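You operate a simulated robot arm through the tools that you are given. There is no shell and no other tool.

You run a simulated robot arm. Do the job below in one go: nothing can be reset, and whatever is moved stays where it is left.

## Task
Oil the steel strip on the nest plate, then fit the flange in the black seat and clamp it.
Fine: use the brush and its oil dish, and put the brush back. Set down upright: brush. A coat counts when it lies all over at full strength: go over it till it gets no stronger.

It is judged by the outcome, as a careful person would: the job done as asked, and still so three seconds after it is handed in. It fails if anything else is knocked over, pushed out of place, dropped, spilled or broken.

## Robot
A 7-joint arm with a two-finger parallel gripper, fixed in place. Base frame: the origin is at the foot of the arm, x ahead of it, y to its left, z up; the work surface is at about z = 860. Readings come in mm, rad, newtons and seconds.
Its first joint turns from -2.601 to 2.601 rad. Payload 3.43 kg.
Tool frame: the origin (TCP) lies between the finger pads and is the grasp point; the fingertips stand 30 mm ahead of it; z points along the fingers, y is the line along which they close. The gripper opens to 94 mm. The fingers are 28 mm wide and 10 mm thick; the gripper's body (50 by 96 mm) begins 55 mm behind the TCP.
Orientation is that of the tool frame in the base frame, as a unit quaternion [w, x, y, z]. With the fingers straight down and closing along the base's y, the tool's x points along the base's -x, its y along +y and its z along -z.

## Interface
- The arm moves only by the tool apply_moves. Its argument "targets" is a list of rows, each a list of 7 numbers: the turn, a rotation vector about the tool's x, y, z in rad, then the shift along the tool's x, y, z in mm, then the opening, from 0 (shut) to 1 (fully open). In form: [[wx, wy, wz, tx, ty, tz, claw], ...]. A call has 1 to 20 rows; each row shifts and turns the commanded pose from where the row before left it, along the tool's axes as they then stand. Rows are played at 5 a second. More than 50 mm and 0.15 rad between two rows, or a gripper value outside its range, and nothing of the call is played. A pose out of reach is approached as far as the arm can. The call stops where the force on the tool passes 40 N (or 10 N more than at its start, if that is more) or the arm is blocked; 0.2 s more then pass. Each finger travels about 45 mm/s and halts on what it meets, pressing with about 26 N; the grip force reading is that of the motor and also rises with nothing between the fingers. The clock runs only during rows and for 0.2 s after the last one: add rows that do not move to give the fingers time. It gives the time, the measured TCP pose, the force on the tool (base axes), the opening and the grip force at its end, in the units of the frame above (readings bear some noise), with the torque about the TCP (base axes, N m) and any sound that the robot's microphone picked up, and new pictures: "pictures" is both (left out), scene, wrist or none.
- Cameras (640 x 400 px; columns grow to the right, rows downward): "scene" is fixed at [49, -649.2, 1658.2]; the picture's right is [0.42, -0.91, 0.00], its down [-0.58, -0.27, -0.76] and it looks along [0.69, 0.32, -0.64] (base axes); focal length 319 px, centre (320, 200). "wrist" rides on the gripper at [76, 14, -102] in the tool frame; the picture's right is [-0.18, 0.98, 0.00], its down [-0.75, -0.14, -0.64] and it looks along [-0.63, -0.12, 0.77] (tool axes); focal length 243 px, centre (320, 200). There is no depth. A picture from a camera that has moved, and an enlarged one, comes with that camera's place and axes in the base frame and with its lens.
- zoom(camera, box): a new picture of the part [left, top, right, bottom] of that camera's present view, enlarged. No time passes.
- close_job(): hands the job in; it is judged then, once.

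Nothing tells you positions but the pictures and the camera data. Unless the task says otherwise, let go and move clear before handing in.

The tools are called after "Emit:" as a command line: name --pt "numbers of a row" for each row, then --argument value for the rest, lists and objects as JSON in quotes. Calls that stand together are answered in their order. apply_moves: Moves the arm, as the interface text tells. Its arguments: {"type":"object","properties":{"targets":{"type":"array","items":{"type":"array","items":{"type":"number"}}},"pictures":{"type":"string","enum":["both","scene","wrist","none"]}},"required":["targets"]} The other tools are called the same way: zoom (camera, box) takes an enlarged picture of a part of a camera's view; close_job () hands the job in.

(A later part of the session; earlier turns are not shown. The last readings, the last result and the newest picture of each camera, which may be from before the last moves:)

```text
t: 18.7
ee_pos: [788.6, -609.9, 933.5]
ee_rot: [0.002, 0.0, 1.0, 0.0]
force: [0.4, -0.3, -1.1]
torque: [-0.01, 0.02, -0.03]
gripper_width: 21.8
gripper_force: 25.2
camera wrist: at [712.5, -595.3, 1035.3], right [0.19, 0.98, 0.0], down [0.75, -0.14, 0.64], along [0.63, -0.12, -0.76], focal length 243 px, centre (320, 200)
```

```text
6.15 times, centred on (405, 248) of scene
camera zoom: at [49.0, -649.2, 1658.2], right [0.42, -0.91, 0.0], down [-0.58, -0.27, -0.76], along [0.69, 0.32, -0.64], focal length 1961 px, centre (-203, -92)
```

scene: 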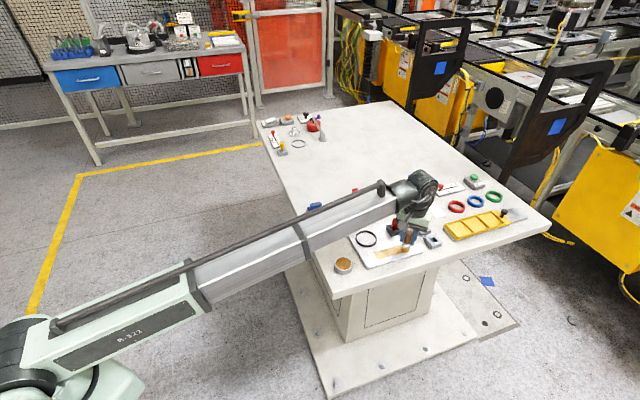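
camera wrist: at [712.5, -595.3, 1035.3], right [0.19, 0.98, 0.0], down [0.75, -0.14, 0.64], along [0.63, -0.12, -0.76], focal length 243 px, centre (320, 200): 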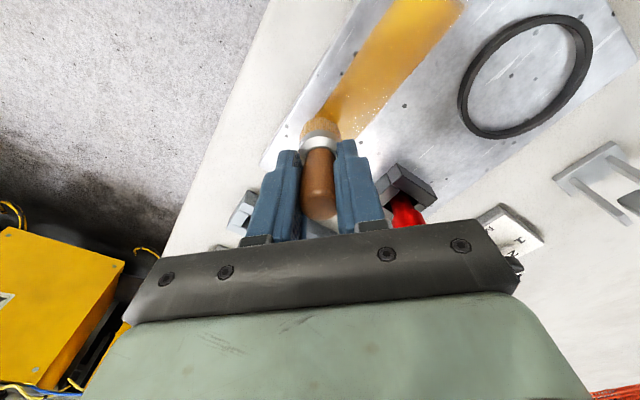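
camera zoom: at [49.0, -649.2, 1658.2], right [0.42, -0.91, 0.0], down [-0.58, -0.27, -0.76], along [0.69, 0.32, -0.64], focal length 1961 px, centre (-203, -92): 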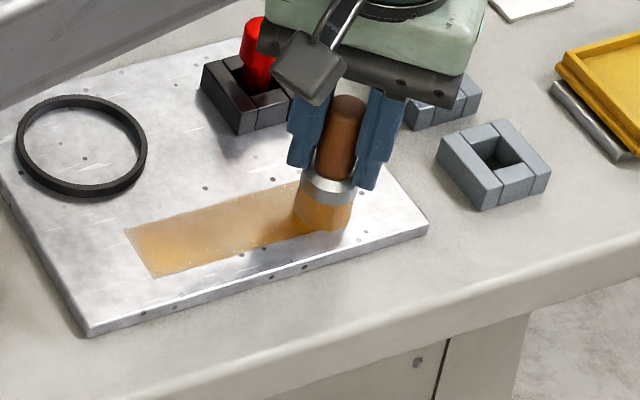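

The coat is building up to a golden film. The contact has eased to nothing, so I'll lower 1 mm and make more passes.

Emit:
apply_moves --pt "0 0 0 0 0 0.8 0" --pt "0 0 0 8.4 8.4 0.1 0" --pt "0 0 0 8.4 8.4 0.1 0" --pt "0 0 0 8.4 8.4 0.1 0" --pt "0 0 0 8.4 8.4 0.1 0" --pt "0 0 0 8.4 8.4 0.1 0" --pt "0 0 0 8.4 8.4 0.1 0" --pt "0 0 0 8.4 8.4 0.1 0" --pt "0 0 0 8.4 8.4 0.1 0" --pt "0 0 0 -10 10 0 0" --pt "0 0 0 -8.4 -8.4 -0.1 0" --pt "0 0 0 -8.4 -8.4 -0.1 0" --pt "0 0 0 -8.4 -8.4 -0.1 0" --pt "0 0 0 -8.4 -8.4 -0.1 0" --pt "0 0 0 -8.4 -8.4 -0.1 0" --pt "0 0 0 -8.4 -8.4 -0.1 0" --pt "0 0 0 -8.4 -8.4 -0.1 0" --pt "0 0 0 -8.4 -8.4 -0.1 0" --pt "0 0 0 0 0 0 0"

Emit:
zoom --camera "wrist" --box '[220, 0, 420, 160]'

Emit:
zoom --camera "scene" --box '[360, 215, 450, 280]'

```text
t: 22.7
ee_pos: [798.8, -599.4, 933.3]
ee_rot: [0.002, 0.0, 1.0, 0.0]
force: [-2.0, 2.2, 10.9]
torque: [0.06, 0.05, -0.01]
gripper_width: 21.8
gripper_force: 25.4
camera wrist: at [722.3, -584.7, 1035.0], right [0.19, 0.98, 0.0], down [0.75, -0.14, 0.65], along [0.63, -0.12, -0.76], focal length 243 px, centre (320, 200)
```

scene: 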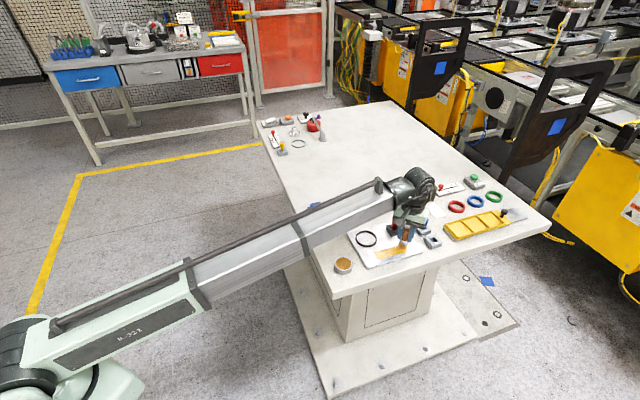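
wrist: 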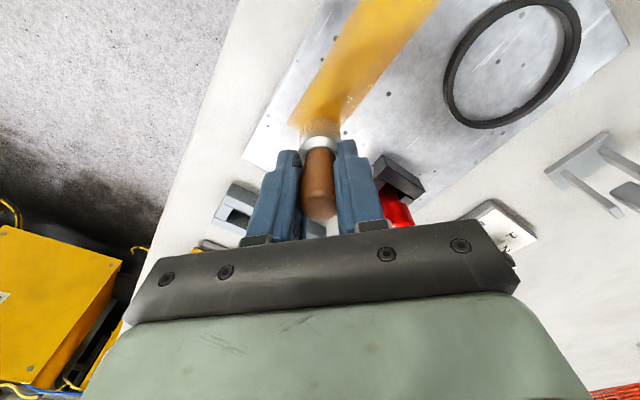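

```text
2.50 times, centred on (320, 80) of wrist
camera zoom: at [722.3, -584.7, 1035.0], right [0.19, 0.98, 0.0], down [0.75, -0.14, 0.65], along [0.63, -0.12, -0.76], focal length 606 px, centre (320, 500)
```

zoom: 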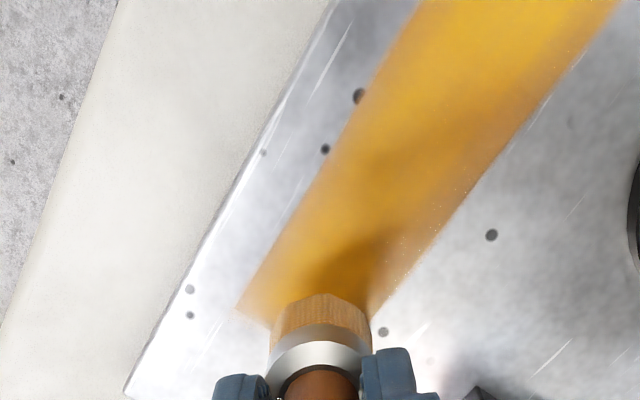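

```text
6.15 times, centred on (405, 248) of scene
camera zoom: at [49.0, -649.2, 1658.2], right [0.42, -0.91, 0.0], down [-0.58, -0.27, -0.76], along [0.69, 0.32, -0.64], focal length 1961 px, centre (-203, -92)
```

zoom: 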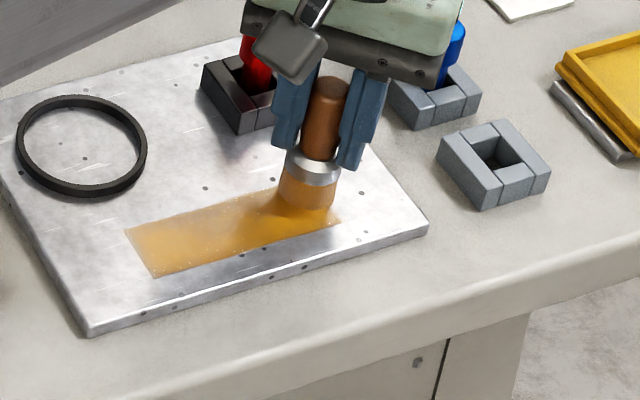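

The coat is stronger and the bristles are paling as oil is used. I'll do another set of passes along the inner edge and centre, ending near the dish side.

Emit:
apply_moves --pt "0 0 0 8.4 8.4 0.1 0" --pt "0 0 0 8.4 8.4 0.1 0" --pt "0 0 0 8.4 8.4 0.1 0" --pt "0 0 0 8.4 8.4 0.1 0" --pt "0 0 0 8.4 8.4 0.1 0" --pt "0 0 0 8.4 8.4 0.1 0" --pt "0 0 0 8.4 8.4 0.1 0" --pt "0 0 0 8.4 8.4 0.1 0" --pt "0 0 0 5 -5 0 0" --pt "0 0 0 0 0 0 0" --pictures "none"

Emit:
zoom --camera "wrist" --box '[200, 60, 400, 220]'

Emit:
zoom --camera "scene" --box '[350, 215, 440, 280]'

```text
t: 24.9
ee_pos: [726.8, -534.8, 933.1]
ee_rot: [0.002, 0.001, 1.0, 0.0]
force: [11.4, 10.2, 37.8]
torque: [0.48, -0.65, 0.06]
gripper_width: 22.2
gripper_force: 25.6
```

```text
2.50 times, centred on (300, 140) of wrist
camera zoom: at [649.9, -520.8, 1034.7], right [0.18, 0.98, 0.0], down [0.75, -0.14, 0.65], along [0.64, -0.12, -0.76], focal length 606 px, centre (370, 350)
```

zoom: 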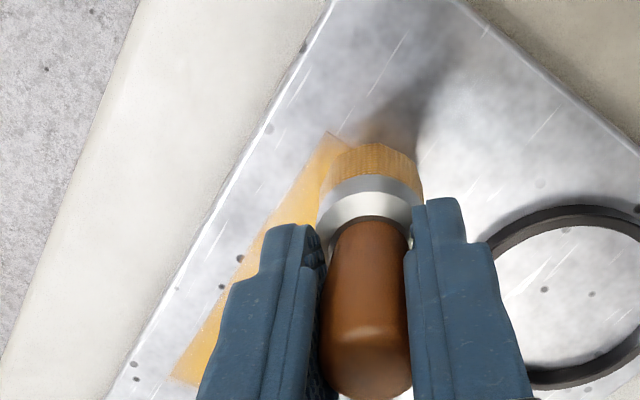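

```text
6.15 times, centred on (395, 248) of scene
camera zoom: at [49.0, -649.2, 1658.2], right [0.42, -0.91, 0.0], down [-0.58, -0.27, -0.76], along [0.69, 0.32, -0.64], focal length 1961 px, centre (-142, -92)
```

zoom: 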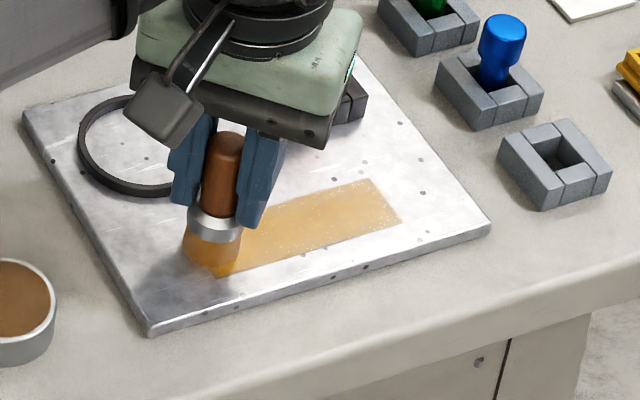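

The pressure is high here, so I'll lift off and inspect the coat and the brush's hold.

Emit:
apply_moves --pt "0 0 0 0 0 -5 0" --pt "0 0 0 0 0 -25 0" --pt "0 0 0 15 15 -20 0" --pt "0 0 0 20 20 0 0" --pt "0 0 0 0 0 0 0"

Emit:
zoom --camera "wrist" --box '[200, 80, 400, 240]'

Emit:
zoom --camera "scene" --box '[340, 205, 440, 280]'

```text
t: 26.1
ee_pos: [691.3, -502.0, 982.0]
ee_rot: [0.002, 0.001, 1.0, 0.0]
force: [-1.0, 0.5, -1.0]
torque: [-0.01, -0.02, -0.03]
gripper_width: 22.2
gripper_force: 26.0
camera wrist: at [614.9, -487.0, 1083.4], right [0.19, 0.98, 0.0], down [0.75, -0.14, 0.64], along [0.63, -0.12, -0.76], focal length 243 px, centre (320, 200)
```

scene: 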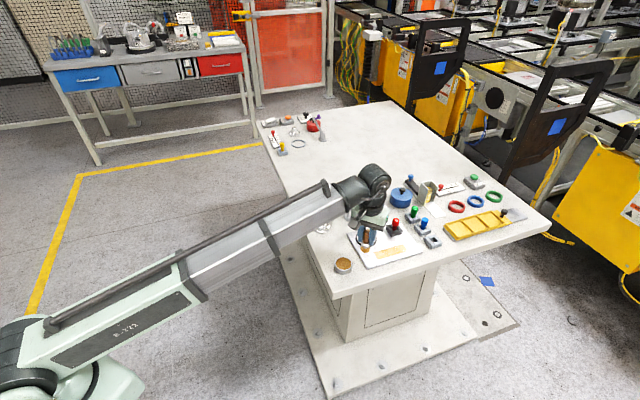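
wrist: 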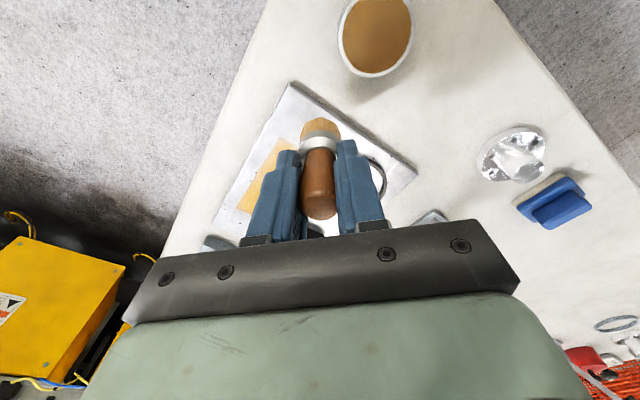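

```text
2.50 times, centred on (300, 160) of wrist
camera zoom: at [614.9, -487.0, 1083.4], right [0.19, 0.98, 0.0], down [0.75, -0.14, 0.64], along [0.63, -0.12, -0.76], focal length 606 px, centre (370, 300)
```

zoom: 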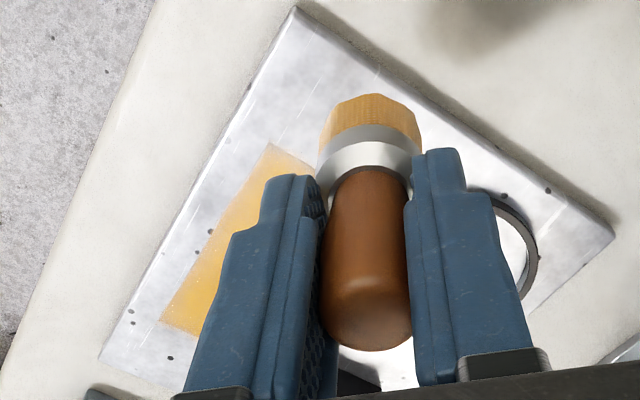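

```text
5.33 times, centred on (390, 242) of scene
camera zoom: at [49.0, -649.2, 1658.2], right [0.42, -0.91, 0.0], down [-0.58, -0.27, -0.76], along [0.69, 0.32, -0.64], focal length 1700 px, centre (-53, -27)
```

zoom: 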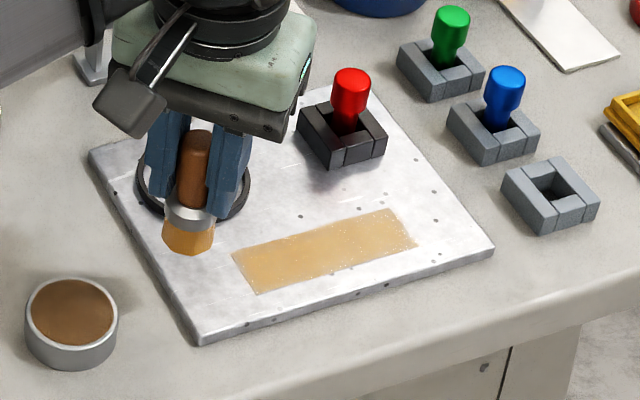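

The coat covers the whole strip but is uneven. I'll reload at the dish, touching the oil more gently this time.

Emit:
apply_moves --pt "0 0 0 25 24.8 0 0" --pt "0 0 0 25 24.8 0 0" --pt "0 0 0 0 0 15 0" --pt "0 0 0 0 0 13 0" --pt "0 0 0 0 0 6 0" --pt "0 0 0 0 0 2 0" --pt "0 0 0 0 0 1 0" --pt "0 0 0 0 0 0.7 0" --pt "0 0 0 0 0 0 0"

Emit:
zoom --camera "wrist" --box '[240, 70, 400, 200]'

Emit:
zoom --camera "scene" --box '[340, 205, 440, 280]'

```text
t: 28.1
ee_pos: [641.4, -453.8, 943.4]
ee_rot: [0.002, 0.0, 1.0, 0.0]
force: [1.0, 0.4, -0.5]
torque: [-0.02, 0.0, 0.01]
gripper_width: 22.1
gripper_force: 26.2
camera wrist: at [565.6, -438.4, 1045.6], right [0.19, 0.98, 0.0], down [0.75, -0.14, 0.64], along [0.63, -0.12, -0.76], focal length 243 px, centre (320, 200)
```

scene: 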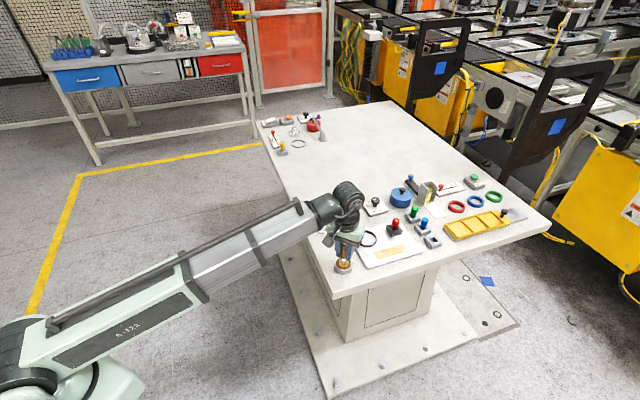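
wrist: 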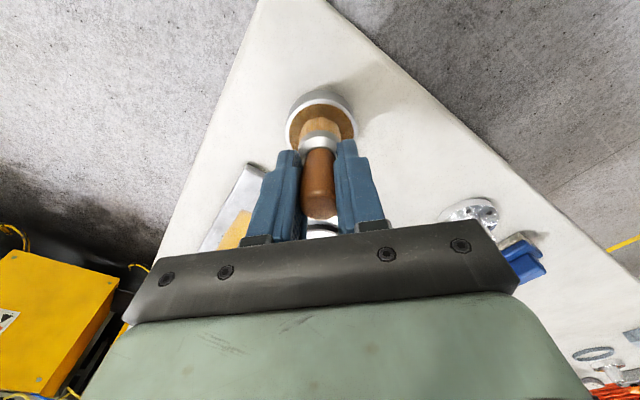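

```text
3.08 times, centred on (320, 135) of wrist
camera zoom: at [565.6, -438.4, 1045.6], right [0.19, 0.98, 0.0], down [0.75, -0.14, 0.64], along [0.63, -0.12, -0.76], focal length 746 px, centre (320, 400)
```

zoom: 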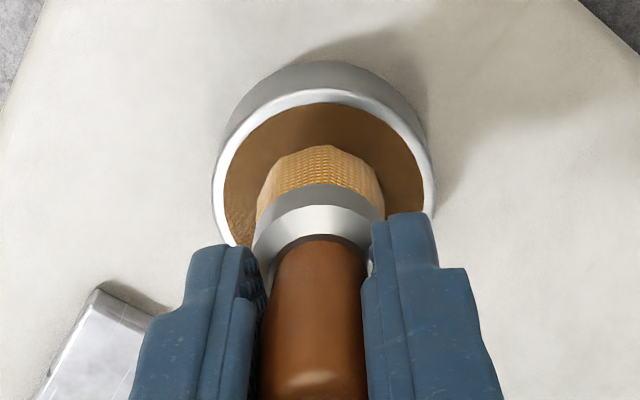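

```text
5.33 times, centred on (390, 242) of scene
camera zoom: at [49.0, -649.2, 1658.2], right [0.42, -0.91, 0.0], down [-0.58, -0.27, -0.76], along [0.69, 0.32, -0.64], focal length 1700 px, centre (-53, -27)
```

zoom: 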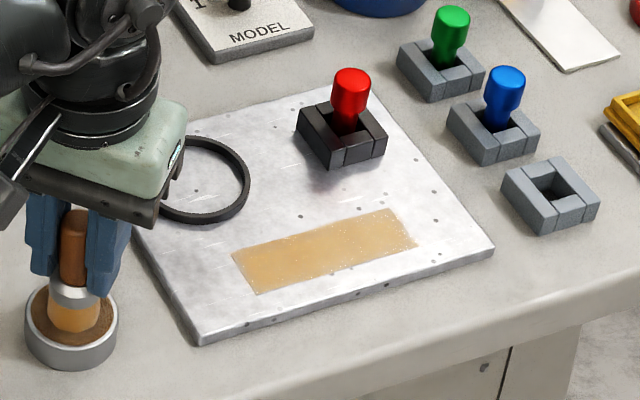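

There is no contact yet. I'll ease down a little more to touch the oil.

Emit:
apply_moves --pt "0 0 0 0 0 0.7 0" --pt "0 0 0 0 0 0.7 0" --pt "0 0 0 0 0 0 0" --pt "0 0 0 0 0 0 0" --pictures "none"

Emit:
zoom --camera "wrist" --box '[240, 70, 400, 200]'

```text
t: 29.1
ee_pos: [641.6, -453.3, 944.5]
ee_rot: [0.003, 0.0, 1.0, -0.002]
force: [2.4, -1.0, 21.8]
torque: [-0.11, -0.24, 0.02]
gripper_width: 22.1
gripper_force: 26.4
```

```text
3.08 times, centred on (320, 135) of wrist
camera zoom: at [565.2, -438.2, 1044.9], right [0.19, 0.98, 0.0], down [0.75, -0.14, 0.65], along [0.63, -0.12, -0.76], focal length 746 px, centre (320, 400)
```

zoom: 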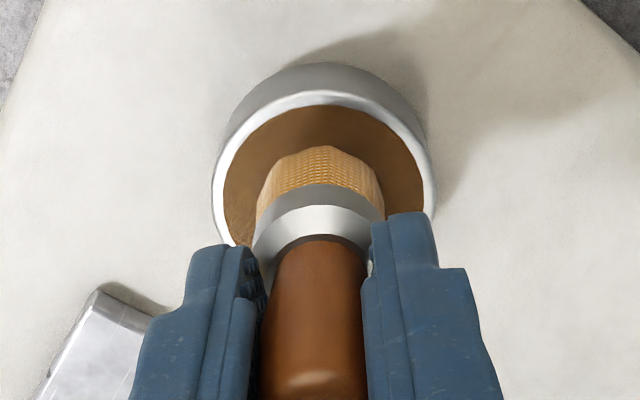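

Loaded (22 N touch). Back to the strip for a second full set of strokes with lighter, even pressure.

Emit:
apply_moves --pt "0 0 0 0 0 -15 0" --pt "0 0 0 0 0 -25 0" --pt "0 0 0 -21.4 -21.2 0 0" --pt "0 0 0 -21.4 -21.2 0 0" --pt "0 0 0 -21.4 -21.2 0 0" --pt "0 0 0 -21.4 -21.2 0 0" --pt "0 0 0 0 0 20 0" --pt "0 0 0 0 0 20 0" --pt "0 0 0 0 0 7 0" --pt "0 0 0 0 0 2 0" --pt "0 0 0 0 0 1.3 0" --pt "0 0 0 0 0 0 0" --pictures "none"

Emit:
zoom --camera "wrist" --box '[200, 60, 400, 220]'

Emit:
zoom --camera "scene" --box '[350, 215, 440, 280]'

```text
t: 31.7
ee_pos: [727.3, -536.9, 933.4]
ee_rot: [0.003, 0.0, 1.0, -0.001]
force: [0.7, -0.6, 7.2]
torque: [-0.01, 0.0, 0.01]
gripper_width: 22.2
gripper_force: 26.0
```

```text
2.50 times, centred on (300, 140) of wrist
camera zoom: at [650.5, -523.0, 1035.1], right [0.19, 0.98, 0.0], down [0.75, -0.14, 0.65], along [0.63, -0.12, -0.76], focal length 606 px, centre (370, 350)
```

zoom: 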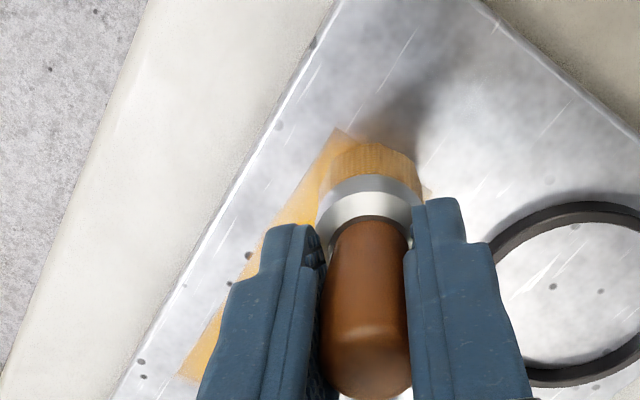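

```text
6.15 times, centred on (395, 248) of scene
camera zoom: at [49.0, -649.2, 1658.2], right [0.42, -0.91, 0.0], down [-0.58, -0.27, -0.76], along [0.69, 0.32, -0.64], focal length 1961 px, centre (-142, -92)
```

zoom: 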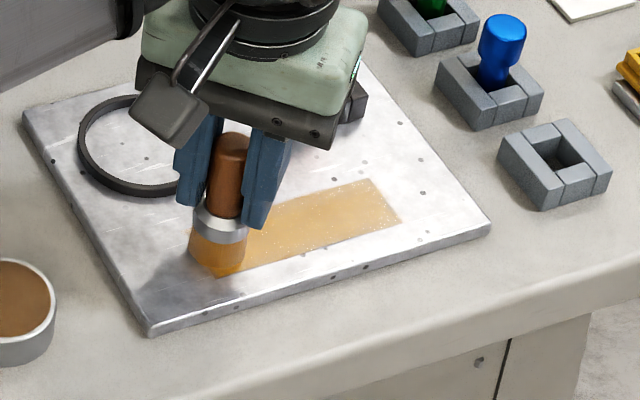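

It is in light contact (7 N). Stroking the full length along one edge and back along the other.

Emit:
apply_moves --pt "0 0 0 5 -5 0 0" --pt "0 0 0 -8.4 -8.4 -0.05 0" --pt "0 0 0 -8.4 -8.4 -0.05 0" --pt "0 0 0 -8.4 -8.4 -0.05 0" --pt "0 0 0 -8.4 -8.4 -0.05 0" --pt "0 0 0 -8.4 -8.4 -0.05 0" --pt "0 0 0 -8.4 -8.4 -0.05 0" --pt "0 0 0 -8.4 -8.4 -0.05 0" --pt "0 0 0 -8.4 -8.4 -0.05 0" --pt "0 0 0 -10 10 0 0" --pt "0 0 0 8.4 8.4 0.05 0" --pt "0 0 0 8.4 8.4 0.05 0" --pt "0 0 0 8.4 8.4 0.05 0" --pt "0 0 0 8.4 8.4 0.05 0" --pt "0 0 0 8.4 8.4 0.05 0" --pt "0 0 0 8.4 8.4 0.05 0" --pt "0 0 0 8.4 8.4 0.05 0" --pt "0 0 0 8.4 8.4 0.05 0" --pt "0 0 0 5 -5 0 0" --pt "0 0 0 0 0 0 0" --pictures "none"

Emit:
zoom --camera "scene" --box '[350, 215, 440, 280]'

```text
t: 35.9
ee_pos: [726.7, -538.2, 933.1]
ee_rot: [0.002, 0.002, 1.0, 0.0]
force: [1.8, 2.6, 7.4]
torque: [0.19, -0.06, 0.01]
gripper_width: 21.8
gripper_force: 26.0
```

```text
6.15 times, centred on (395, 248) of scene
camera zoom: at [49.0, -649.2, 1658.2], right [0.42, -0.91, 0.0], down [-0.58, -0.27, -0.76], along [0.69, 0.32, -0.64], focal length 1961 px, centre (-142, -92)
```

zoom: 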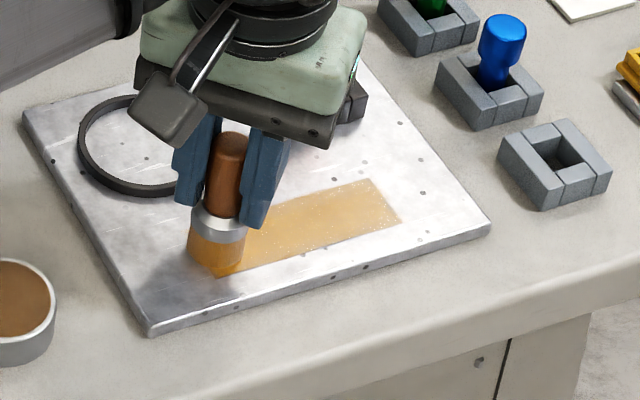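

Repeating a full set (centre, both edges) to compare whether the coat still gains strength.

Emit:
apply_moves --pt "0 0 0 -8.4 -8.4 -0.05 0" --pt "0 0 0 -8.4 -8.4 -0.05 0" --pt "0 0 0 -8.4 -8.4 -0.05 0" --pt "0 0 0 -8.4 -8.4 -0.05 0" --pt "0 0 0 -8.4 -8.4 -0.05 0" --pt "0 0 0 -8.4 -8.4 -0.05 0" --pt "0 0 0 -8.4 -8.4 -0.05 0" --pt "0 0 0 -8.4 -8.4 -0.05 0" --pt "0 0 0 -6 6 0 0" --pt "0 0 0 8.4 8.4 0.05 0" --pt "0 0 0 8.4 8.4 0.05 0" --pt "0 0 0 8.4 8.4 0.05 0" --pt "0 0 0 8.4 8.4 0.05 0" --pt "0 0 0 8.4 8.4 0.05 0" --pt "0 0 0 8.4 8.4 0.05 0" --pt "0 0 0 8.4 8.4 0.05 0" --pt "0 0 0 8.4 8.4 0.05 0" --pt "0 0 0 0 0 0 0" --pictures "none"

Emit:
zoom --camera "scene" --box '[350, 215, 440, 280]'

Emit:
zoom --camera "scene" --box '[375, 235, 420, 265]'

```text
t: 39.7
ee_pos: [731.5, -531.6, 933.1]
ee_rot: [0.002, 0.0, 1.0, -0.001]
force: [1.7, -3.0, 13.9]
torque: [-0.12, -0.11, -0.02]
gripper_width: 21.9
gripper_force: 25.7
```

```text
6.15 times, centred on (395, 248) of scene
camera zoom: at [49.0, -649.2, 1658.2], right [0.42, -0.91, 0.0], down [-0.58, -0.27, -0.76], along [0.69, 0.32, -0.64], focal length 1961 px, centre (-142, -92)
```

zoom: 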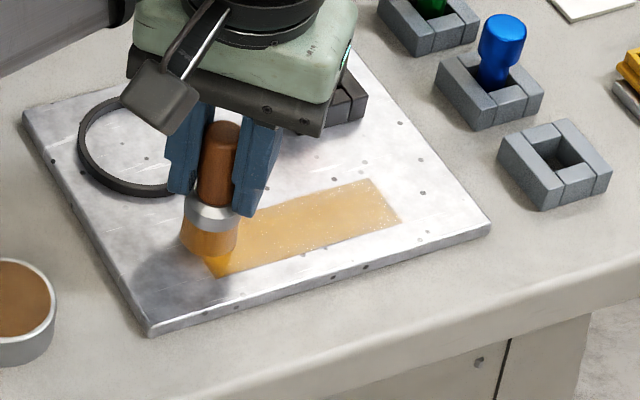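

```text
13.33 times, centred on (398, 250) of scene
camera zoom: at [49.0, -649.2, 1658.2], right [0.42, -0.91, 0.0], down [-0.58, -0.27, -0.76], along [0.69, 0.32, -0.64], focal length 4249 px, centre (-713, -467)
```

zoom: 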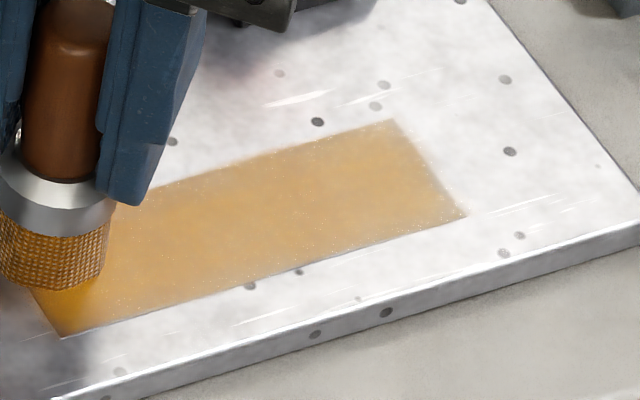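

The coat looks fairly even. The inner edge and the far end look slightly paler, so I'll run another inner-edge pass and an outer-edge return.

Emit:
apply_moves --pt "0 0 0 -8.5 -8.3 -0.05 0" --pt "0 0 0 -8.5 -8.3 -0.05 0" --pt "0 0 0 -8.5 -8.3 -0.05 0" --pt "0 0 0 -8.5 -8.3 -0.05 0" --pt "0 0 0 -8.5 -8.3 -0.05 0" --pt "0 0 0 -8.5 -8.3 -0.05 0" --pt "0 0 0 -8.5 -8.3 -0.05 0" --pt "0 0 0 -8.5 -8.3 -0.05 0" --pt "0 0 0 5 -5 0 0" --pt "0 0 0 5 -5 0 0" --pt "0 0 0 8.4 8.4 0.05 0" --pt "0 0 0 8.4 8.4 0.05 0" --pt "0 0 0 8.4 8.4 0.05 0" --pt "0 0 0 8.4 8.4 0.05 0" --pt "0 0 0 8.4 8.4 0.05 0" --pt "0 0 0 8.4 8.4 0.05 0" --pt "0 0 0 8.4 8.4 0.05 0" --pt "0 0 0 8.4 8.4 0.05 0" --pt "0 0 0 -5 5 0 0" --pt "0 0 0 0 0 0 0" --pictures "none"

Emit:
apply_moves --pt "0 0 0 0 0 -5 0" --pt "0 0 0 0 0 -25 0" --pt "0 0 0 15 15 -20 0" --pt "0 0 0 20 20 0 0" --pt "0 0 0 0 0 0 0"

Emit:
zoom --camera "scene" --box '[375, 235, 420, 265]'

Emit:
zoom --camera "wrist" --box '[200, 80, 400, 240]'

Emit:
zoom --camera "scene" --box '[340, 205, 440, 280]'

```text
t: 43.9
ee_pos: [726.1, -536.4, 933.8]
ee_rot: [0.001, 0.002, 1.0, -0.001]
force: [-8.9, -6.8, 26.8]
torque: [-0.2, 0.49, 0.0]
gripper_width: 21.9
gripper_force: 25.7
```

```text
t: 45.1
ee_pos: [692.5, -499.9, 981.2]
ee_rot: [0.002, 0.001, 1.0, 0.0]
force: [-0.9, 0.0, -0.4]
torque: [-0.01, 0.0, 0.01]
gripper_width: 22.0
gripper_force: 26.2
camera wrist: at [617.1, -485.7, 1083.8], right [0.19, 0.98, 0.0], down [0.75, -0.14, 0.64], along [0.63, -0.12, -0.76], focal length 243 px, centre (320, 200)
```

scene: 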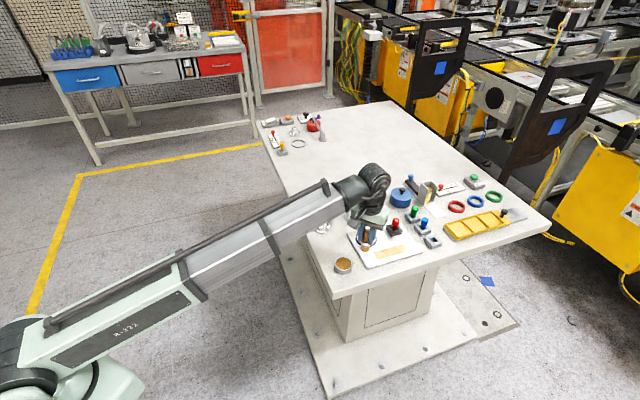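
wrist: 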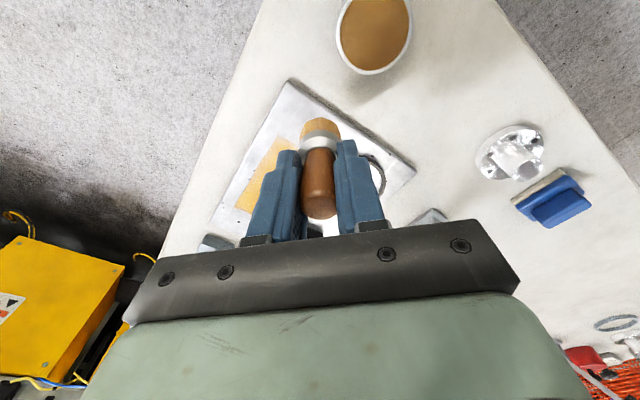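

```text
13.33 times, centred on (398, 250) of scene
camera zoom: at [49.0, -649.2, 1658.2], right [0.42, -0.91, 0.0], down [-0.58, -0.27, -0.76], along [0.69, 0.32, -0.64], focal length 4249 px, centre (-713, -467)
```

zoom: 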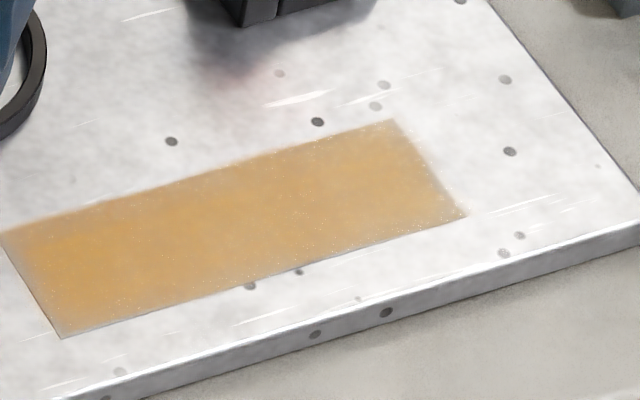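

```text
2.50 times, centred on (300, 160) of wrist
camera zoom: at [617.1, -485.7, 1083.8], right [0.19, 0.98, 0.0], down [0.75, -0.14, 0.64], along [0.63, -0.12, -0.76], focal length 606 px, centre (370, 300)
```

zoom: 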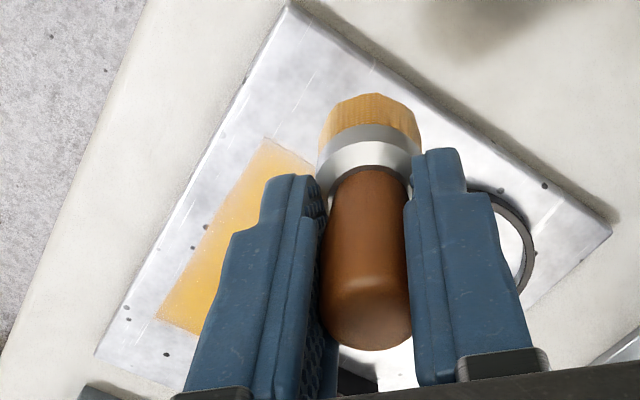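

```text
5.33 times, centred on (390, 242) of scene
camera zoom: at [49.0, -649.2, 1658.2], right [0.42, -0.91, 0.0], down [-0.58, -0.27, -0.76], along [0.69, 0.32, -0.64], focal length 1700 px, centre (-53, -27)
```

zoom: 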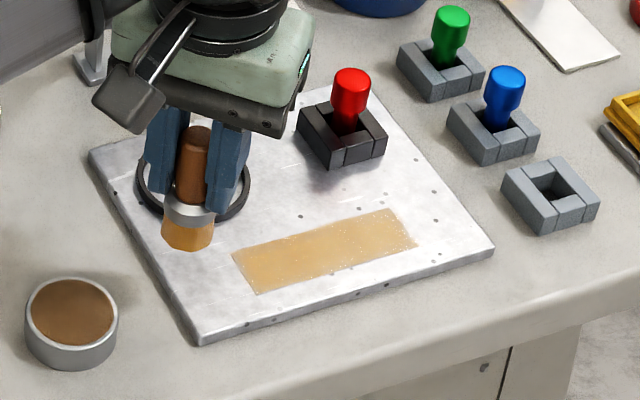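

The coat is now even and stronger than after the first round. I'll reload once more and do another full set to confirm it gets no stronger.

Emit:
apply_moves --pt "0 0 0 26.3 24.1 0 0" --pt "0 0 0 26.3 24.1 0 0" --pt "0 0 0 0 0 15 0" --pt "0 0 0 0 0 13 0" --pt "0 0 0 0 0 7 0" --pt "0 0 0 0 0 2.5 0" --pt "0 0 0 0 0 1 0" --pt "0 0 0 0 0 0.8 0" --pt "0 0 0 0 0 0 0" --pictures "wrist"

```text
t: 47.1
ee_pos: [641.3, -452.0, 942.5]
ee_rot: [0.003, 0.001, 1.0, -0.001]
force: [0.5, 1.0, 9.8]
torque: [0.0, -0.04, 0.0]
gripper_width: 22.1
gripper_force: 25.9
camera wrist: at [565.0, -437.8, 1045.2], right [0.19, 0.98, 0.0], down [0.75, -0.14, 0.65], along [0.63, -0.12, -0.76], focal length 243 px, centre (320, 200)
```

wrist: 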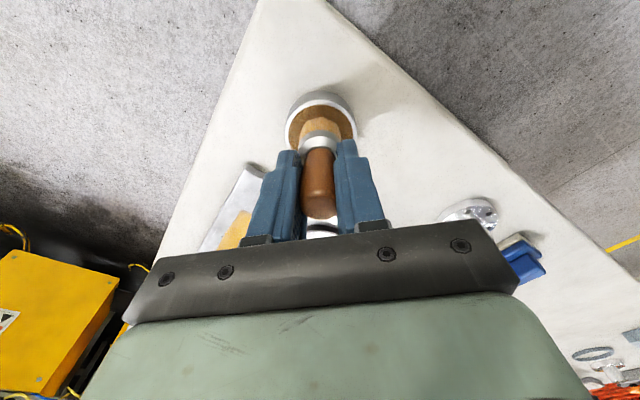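

Loaded again. Back to the outer edge of the strip for the next set.

Emit:
apply_moves --pt "0 0 0 0 0 -15 0" --pt "0 0 0 0 0 -25 0" --pt "0 0 0 -19.9 -22.5 0 0" --pt "0 0 0 -19.9 -22.5 0 0" --pt "0 0 0 -19.9 -22.5 0 0" --pt "0 0 0 -19.9 -22.5 0 0" --pt "0 0 0 0 0 20 0" --pt "0 0 0 0 0 20 0" --pt "0 0 0 0 0 7 0" --pt "0 0 0 0 0 2.3 0" --pt "0 0 0 0 0 1.3 0" --pt "0 0 0 0 0 0 0" --pictures "none"

Emit:
apply_moves --pt "0 0 0 -8.6 -8.6 -0.05 0" --pt "0 0 0 -8.6 -8.6 -0.05 0" --pt "0 0 0 -8.6 -8.6 -0.05 0" --pt "0 0 0 -8.6 -8.6 -0.05 0" --pt "0 0 0 -8.6 -8.6 -0.05 0" --pt "0 0 0 -8.6 -8.6 -0.05 0" --pt "0 0 0 -8.6 -8.6 -0.05 0" --pt "0 0 0 -8.6 -8.6 -0.05 0" --pt "0 0 0 -5.7 5.7 0 0" --pt "0 0 0 8.6 8.6 0.05 0" --pt "0 0 0 8.6 8.6 0.05 0" --pt "0 0 0 8.6 8.6 0.05 0" --pt "0 0 0 8.6 8.6 0.05 0" --pt "0 0 0 8.6 8.6 0.05 0" --pt "0 0 0 8.6 8.6 0.05 0" --pt "0 0 0 8.6 8.6 0.05 0" --pt "0 0 0 8.6 8.6 0.05 0" --pt "0 0 0 -6 6 0 0" --pt "0 0 0 0 0 0 0" --pictures "none"

Emit:
zoom --camera "scene" --box '[350, 215, 440, 280]'

```text
t: 49.7
ee_pos: [721.9, -542.5, 933.8]
ee_rot: [0.003, 0.0, 1.0, -0.002]
force: [1.6, -1.8, 15.3]
torque: [-0.07, -0.12, -0.03]
gripper_width: 22.0
gripper_force: 26.3
```

```text
t: 53.7
ee_pos: [730.5, -531.0, 933.9]
ee_rot: [0.0, 0.001, 1.0, -0.001]
force: [-9.8, -6.2, 27.8]
torque: [-0.19, 0.49, 0.02]
gripper_width: 21.9
gripper_force: 26.6
```

```text
6.15 times, centred on (395, 248) of scene
camera zoom: at [49.0, -649.2, 1658.2], right [0.42, -0.91, 0.0], down [-0.58, -0.27, -0.76], along [0.69, 0.32, -0.64], focal length 1961 px, centre (-142, -92)
```

zoom: 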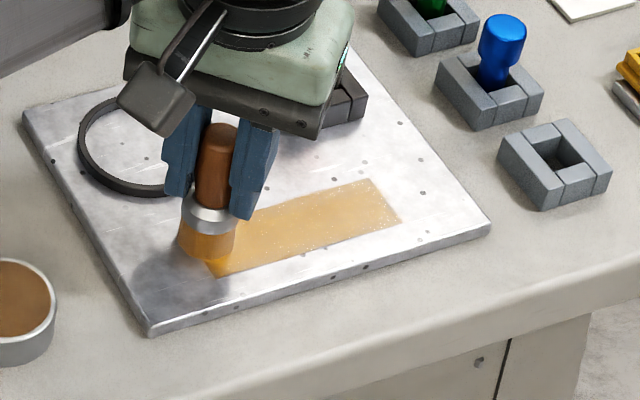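

Now the inner edge forward and the centre back, then I'll lift off and inspect.

Emit:
apply_moves --pt "0 0 0 -8.6 -8.6 -0.3 0" --pt "0 0 0 -8.6 -8.6 -0.05 0" --pt "0 0 0 -8.6 -8.6 -0.05 0" --pt "0 0 0 -8.6 -8.6 -0.05 0" --pt "0 0 0 -8.6 -8.6 -0.05 0" --pt "0 0 0 -8.6 -8.6 -0.05 0" --pt "0 0 0 -8.6 -8.6 -0.05 0" --pt "0 0 0 -8.6 -8.6 -0.05 0" --pt "0 0 0 5.7 -5.7 0 0" --pt "0 0 0 5 -5 0 0" --pt "0 0 0 8.6 8.6 0.05 0" --pt "0 0 0 8.6 8.6 0.05 0" --pt "0 0 0 8.6 8.6 0.05 0" --pt "0 0 0 8.6 8.6 0.05 0" --pt "0 0 0 8.6 8.6 0.05 0" --pt "0 0 0 8.6 8.6 0.05 0" --pt "0 0 0 8.6 8.6 0.05 0" --pt "0 0 0 8.6 8.6 0.05 0" --pt "0 0 0 0 0 0 0" --pictures "none"

Emit:
apply_moves --pt "0 0 0 0 0 -5 0" --pt "0 0 0 0 0 -25 0" --pt "0 0 0 15 15 -20 0" --pt "0 0 0 20 20 0 0" --pt "0 0 0 0 0 0 0"

Emit:
zoom --camera "scene" --box '[375, 235, 420, 265]'

Emit:
zoom --camera "wrist" --box '[200, 80, 400, 240]'

Emit:
zoom --camera "scene" --box '[340, 205, 440, 280]'

```text
t: 57.7
ee_pos: [722.5, -542.2, 932.9]
ee_rot: [0.002, 0.001, 1.0, -0.001]
force: [2.2, -2.8, 15.3]
torque: [-0.08, -0.23, 0.0]
gripper_width: 22.0
gripper_force: 26.0
```

```text
t: 58.9
ee_pos: [687.1, -507.6, 982.3]
ee_rot: [0.002, 0.0, 1.0, 0.0]
force: [0.7, -0.5, -1.6]
torque: [0.0, -0.01, -0.01]
gripper_width: 21.9
gripper_force: 25.5
camera wrist: at [610.8, -492.4, 1084.7], right [0.19, 0.98, 0.0], down [0.75, -0.14, 0.64], along [0.63, -0.12, -0.76], focal length 243 px, centre (320, 200)
```

scene: 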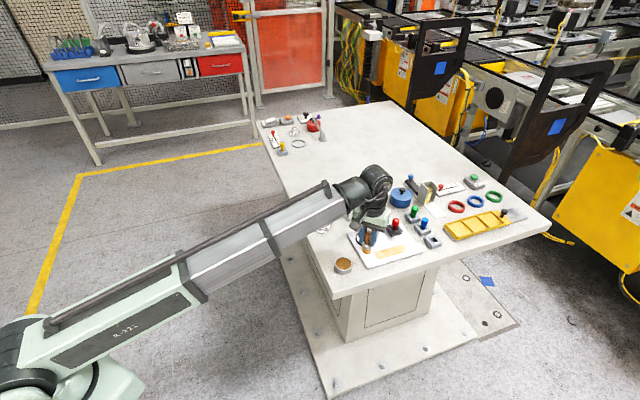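
wrist: 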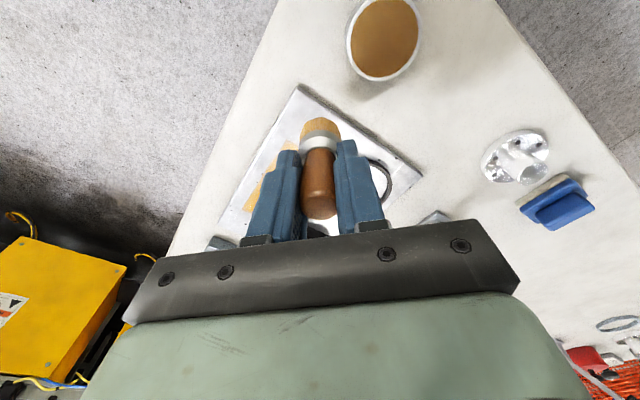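

```text
13.33 times, centred on (398, 250) of scene
camera zoom: at [49.0, -649.2, 1658.2], right [0.42, -0.91, 0.0], down [-0.58, -0.27, -0.76], along [0.69, 0.32, -0.64], focal length 4249 px, centre (-713, -467)
```

zoom: 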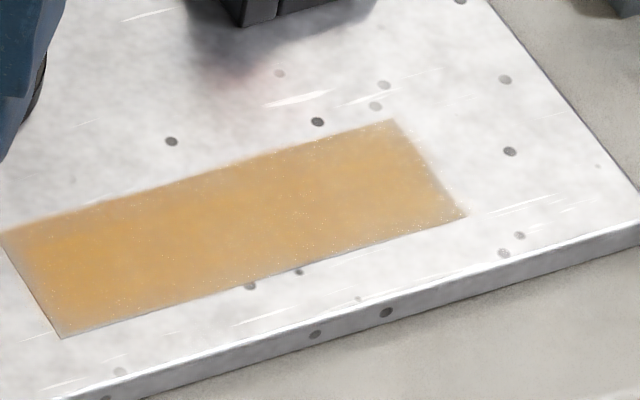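

```text
2.50 times, centred on (300, 160) of wrist
camera zoom: at [610.8, -492.4, 1084.7], right [0.19, 0.98, 0.0], down [0.75, -0.14, 0.64], along [0.63, -0.12, -0.76], focal length 606 px, centre (370, 300)
```

zoom: 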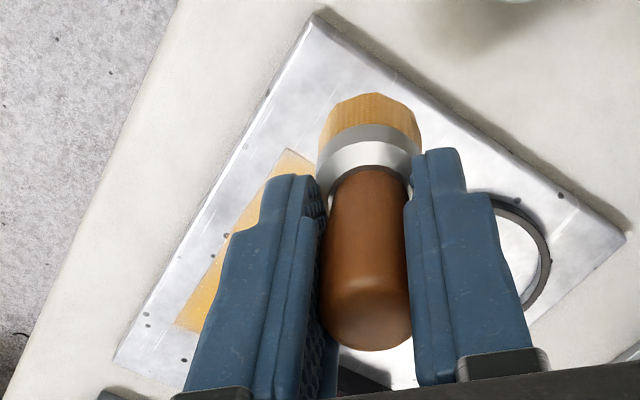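

```text
5.33 times, centred on (390, 242) of scene
camera zoom: at [49.0, -649.2, 1658.2], right [0.42, -0.91, 0.0], down [-0.58, -0.27, -0.76], along [0.69, 0.32, -0.64], focal length 1700 px, centre (-53, -27)
```

zoom: 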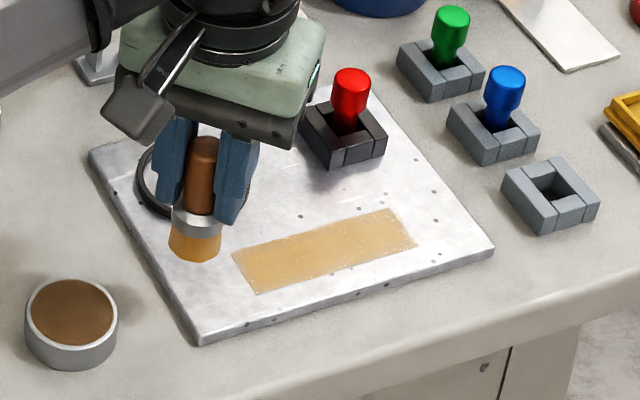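

The coat looks unchanged from the previous round, so it appears saturated. I'll shift the gripper so the wrist camera sees the whole strip unobstructed to check the edges.

Emit:
apply_moves --pt "0 0 0 -34.7 -2.5 0 0" --pt "0 0 0 -34.7 -2.5 0 0" --pt "0 0 0 -34.7 -2.5 0 0" --pt "0 0 0 0 0 0 0" --pictures "wrist"

Emit:
zoom --camera "wrist" --box '[150, 0, 330, 150]'

Emit:
zoom --camera "wrist" --box '[310, 0, 500, 150]'

```text
t: 59.9
ee_pos: [791.5, -513.0, 982.8]
ee_rot: [0.002, 0.001, 1.0, 0.0]
force: [0.4, 1.1, -0.6]
torque: [0.01, -0.04, 0.0]
gripper_width: 21.7
gripper_force: 26.0
camera wrist: at [714.7, -499.8, 1084.8], right [0.19, 0.98, 0.0], down [0.75, -0.14, 0.64], along [0.63, -0.12, -0.76], focal length 243 px, centre (320, 200)
```

wrist: 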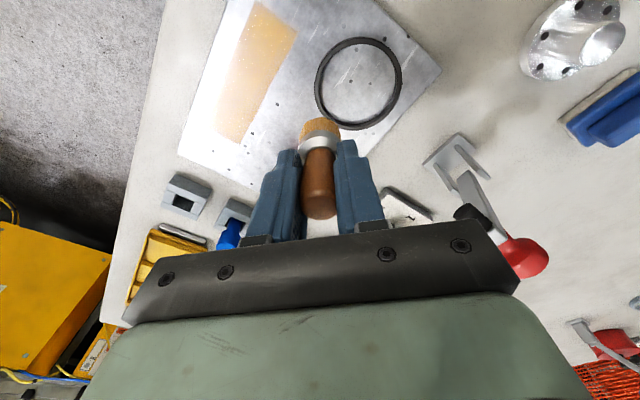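

```text
2.67 times, centred on (240, 75) of wrist
camera zoom: at [714.7, -499.8, 1084.8], right [0.19, 0.98, 0.0], down [0.75, -0.14, 0.64], along [0.63, -0.12, -0.76], focal length 647 px, centre (533, 533)
```

zoom: 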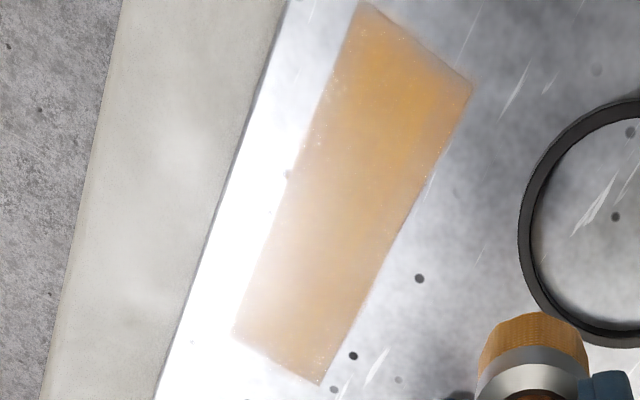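

```text
2.67 times, centred on (405, 75) of wrist
camera zoom: at [714.7, -499.8, 1084.8], right [0.19, 0.98, 0.0], down [0.75, -0.14, 0.64], along [0.63, -0.12, -0.76], focal length 647 px, centre (93, 533)
```

zoom: 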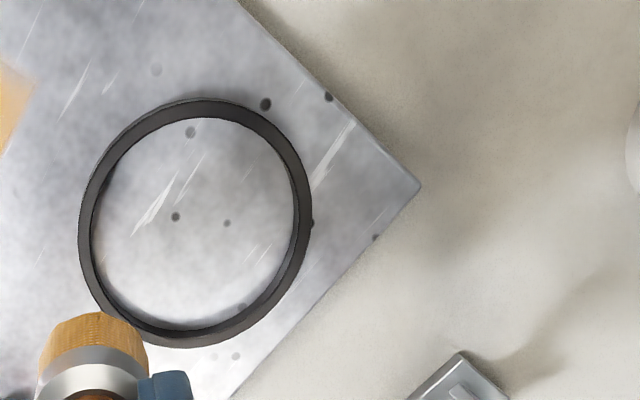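

The coat is even across the strip with soft borders. To be sure of the borders I'll run one full perimeter pass with the loaded brush, pushed slightly past each edge.

Emit:
apply_moves --pt "0 0 0 30.3 -5 0 0" --pt "0 0 0 30.3 -5 0 0" --pt "0 0 0 0 0 20 0" --pt "0 0 0 0 0 20 0" --pt "0 0 0 0 0 7 0" --pt "0 0 0 0 0 2.3 0" --pt "0 0 0 0 0 1 0" --pt "0 0 0 0 0 0 0" --pictures "none"

Emit:
zoom --camera "wrist" --box '[200, 60, 400, 220]'

```text
t: 61.7
ee_pos: [729.3, -524.7, 933.3]
ee_rot: [0.003, 0.0, 1.0, -0.001]
force: [-0.4, -0.2, 10.9]
torque: [0.0, -0.04, 0.03]
gripper_width: 22.2
gripper_force: 25.6
```

```text
2.50 times, centred on (300, 140) of wrist
camera zoom: at [653.7, -509.6, 1035.2], right [0.19, 0.98, 0.0], down [0.75, -0.14, 0.65], along [0.63, -0.12, -0.76], focal length 606 px, centre (370, 350)
```

zoom: 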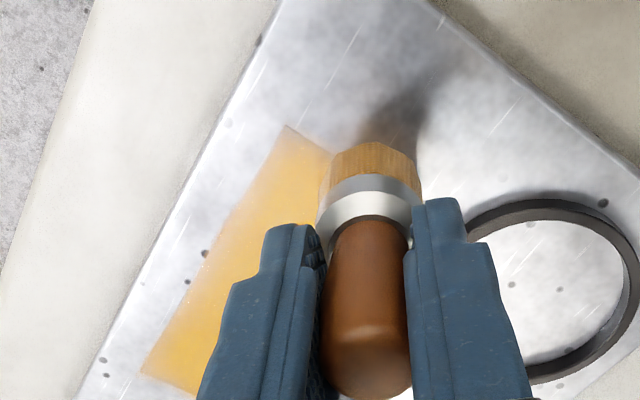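

Emit:
apply_moves --pt "0 0 0 8.5 -8.5 0 0" --pt "0 0 0 8.5 -8.5 0 0" --pt "0 0 0 -9.2 -9.2 -0.05 0" --pt "0 0 0 -9.2 -9.2 -0.05 0" --pt "0 0 0 -9.2 -9.2 -0.05 0" --pt "0 0 0 -9.2 -9.2 -0.05 0" --pt "0 0 0 -9.2 -9.2 -0.05 0" --pt "0 0 0 -9.2 -9.2 -0.05 0" --pt "0 0 0 -9.2 -9.2 -0.05 0" --pt "0 0 0 -9.2 -9.2 -0.05 0" --pt "0 0 0 -8.5 8.5 0 0" --pt "0 0 0 -8.5 8.5 0 0" --pt "0 0 0 9.2 9.2 0.05 0" --pt "0 0 0 9.2 9.2 0.05 0" --pt "0 0 0 9.2 9.2 0.05 0" --pt "0 0 0 9.2 9.2 0.05 0" --pt "0 0 0 9.2 9.2 0.05 0" --pt "0 0 0 9.2 9.2 0.05 0" --pt "0 0 0 9.2 9.2 0.05 0" --pt "0 0 0 9.2 9.2 0.05 0" --pictures "none"

Emit:
apply_moves --pt "0 0 0 0 0 -5 0" --pt "0 0 0 0 0 -25 0" --pt "0 0 0 15 15 -20 0" --pt "0 0 0 20 20 0 0" --pt "0 0 0 0 0 0 0"

Emit:
zoom --camera "scene" --box '[375, 235, 420, 265]'

Emit:
zoom --camera "wrist" --box '[200, 80, 400, 240]'

```text
t: 65.9
ee_pos: [730.4, -524.8, 934.6]
ee_rot: [0.002, 0.001, 1.0, 0.0]
force: [1.4, -2.1, 9.1]
torque: [-0.09, -0.13, 0.03]
gripper_width: 21.8
gripper_force: 26.2
```

```text
t: 67.1
ee_pos: [696.2, -489.8, 982.7]
ee_rot: [0.002, 0.001, 1.0, 0.0]
force: [0.2, 0.6, -1.3]
torque: [-0.04, -0.01, 0.03]
gripper_width: 21.5
gripper_force: 26.5
camera wrist: at [619.7, -474.4, 1084.6], right [0.19, 0.98, 0.0], down [0.75, -0.14, 0.64], along [0.63, -0.12, -0.76], focal length 243 px, centre (320, 200)
```

scene: 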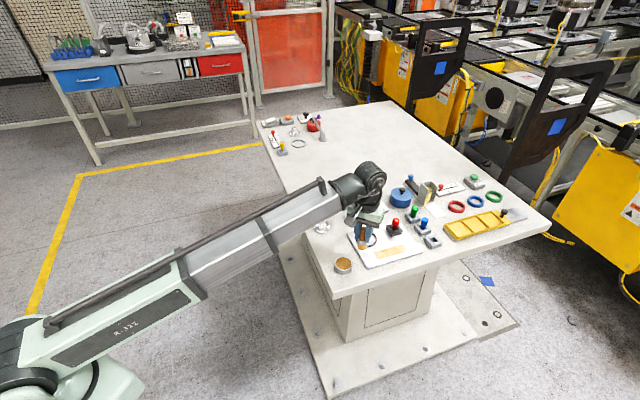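
wrist: 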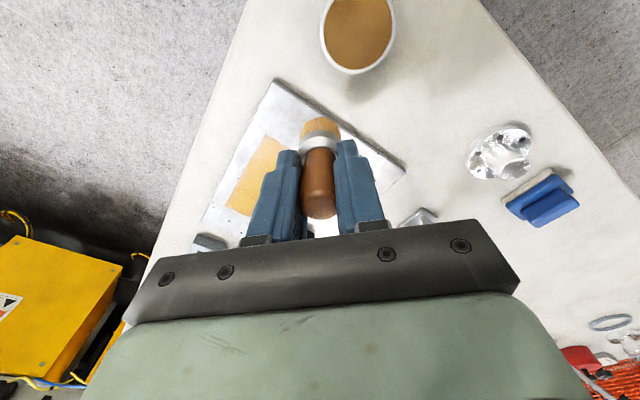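

```text
13.33 times, centred on (398, 250) of scene
camera zoom: at [49.0, -649.2, 1658.2], right [0.42, -0.91, 0.0], down [-0.58, -0.27, -0.76], along [0.69, 0.32, -0.64], focal length 4249 px, centre (-713, -467)
```

zoom: 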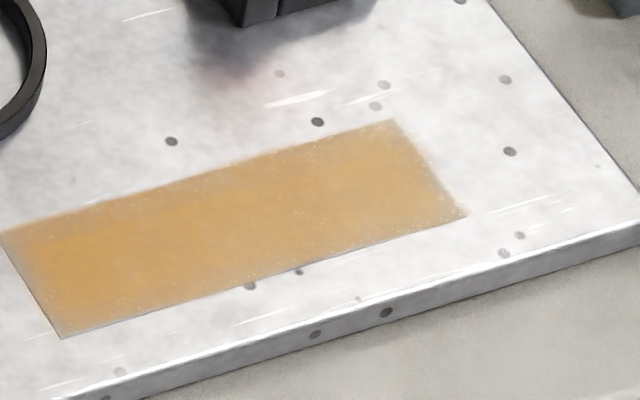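

```text
2.50 times, centred on (300, 160) of wrist
camera zoom: at [619.7, -474.4, 1084.6], right [0.19, 0.98, 0.0], down [0.75, -0.14, 0.64], along [0.63, -0.12, -0.76], focal length 606 px, centre (370, 300)
```

zoom: 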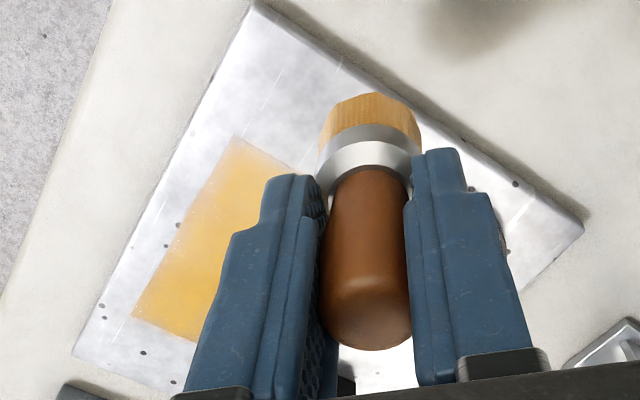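

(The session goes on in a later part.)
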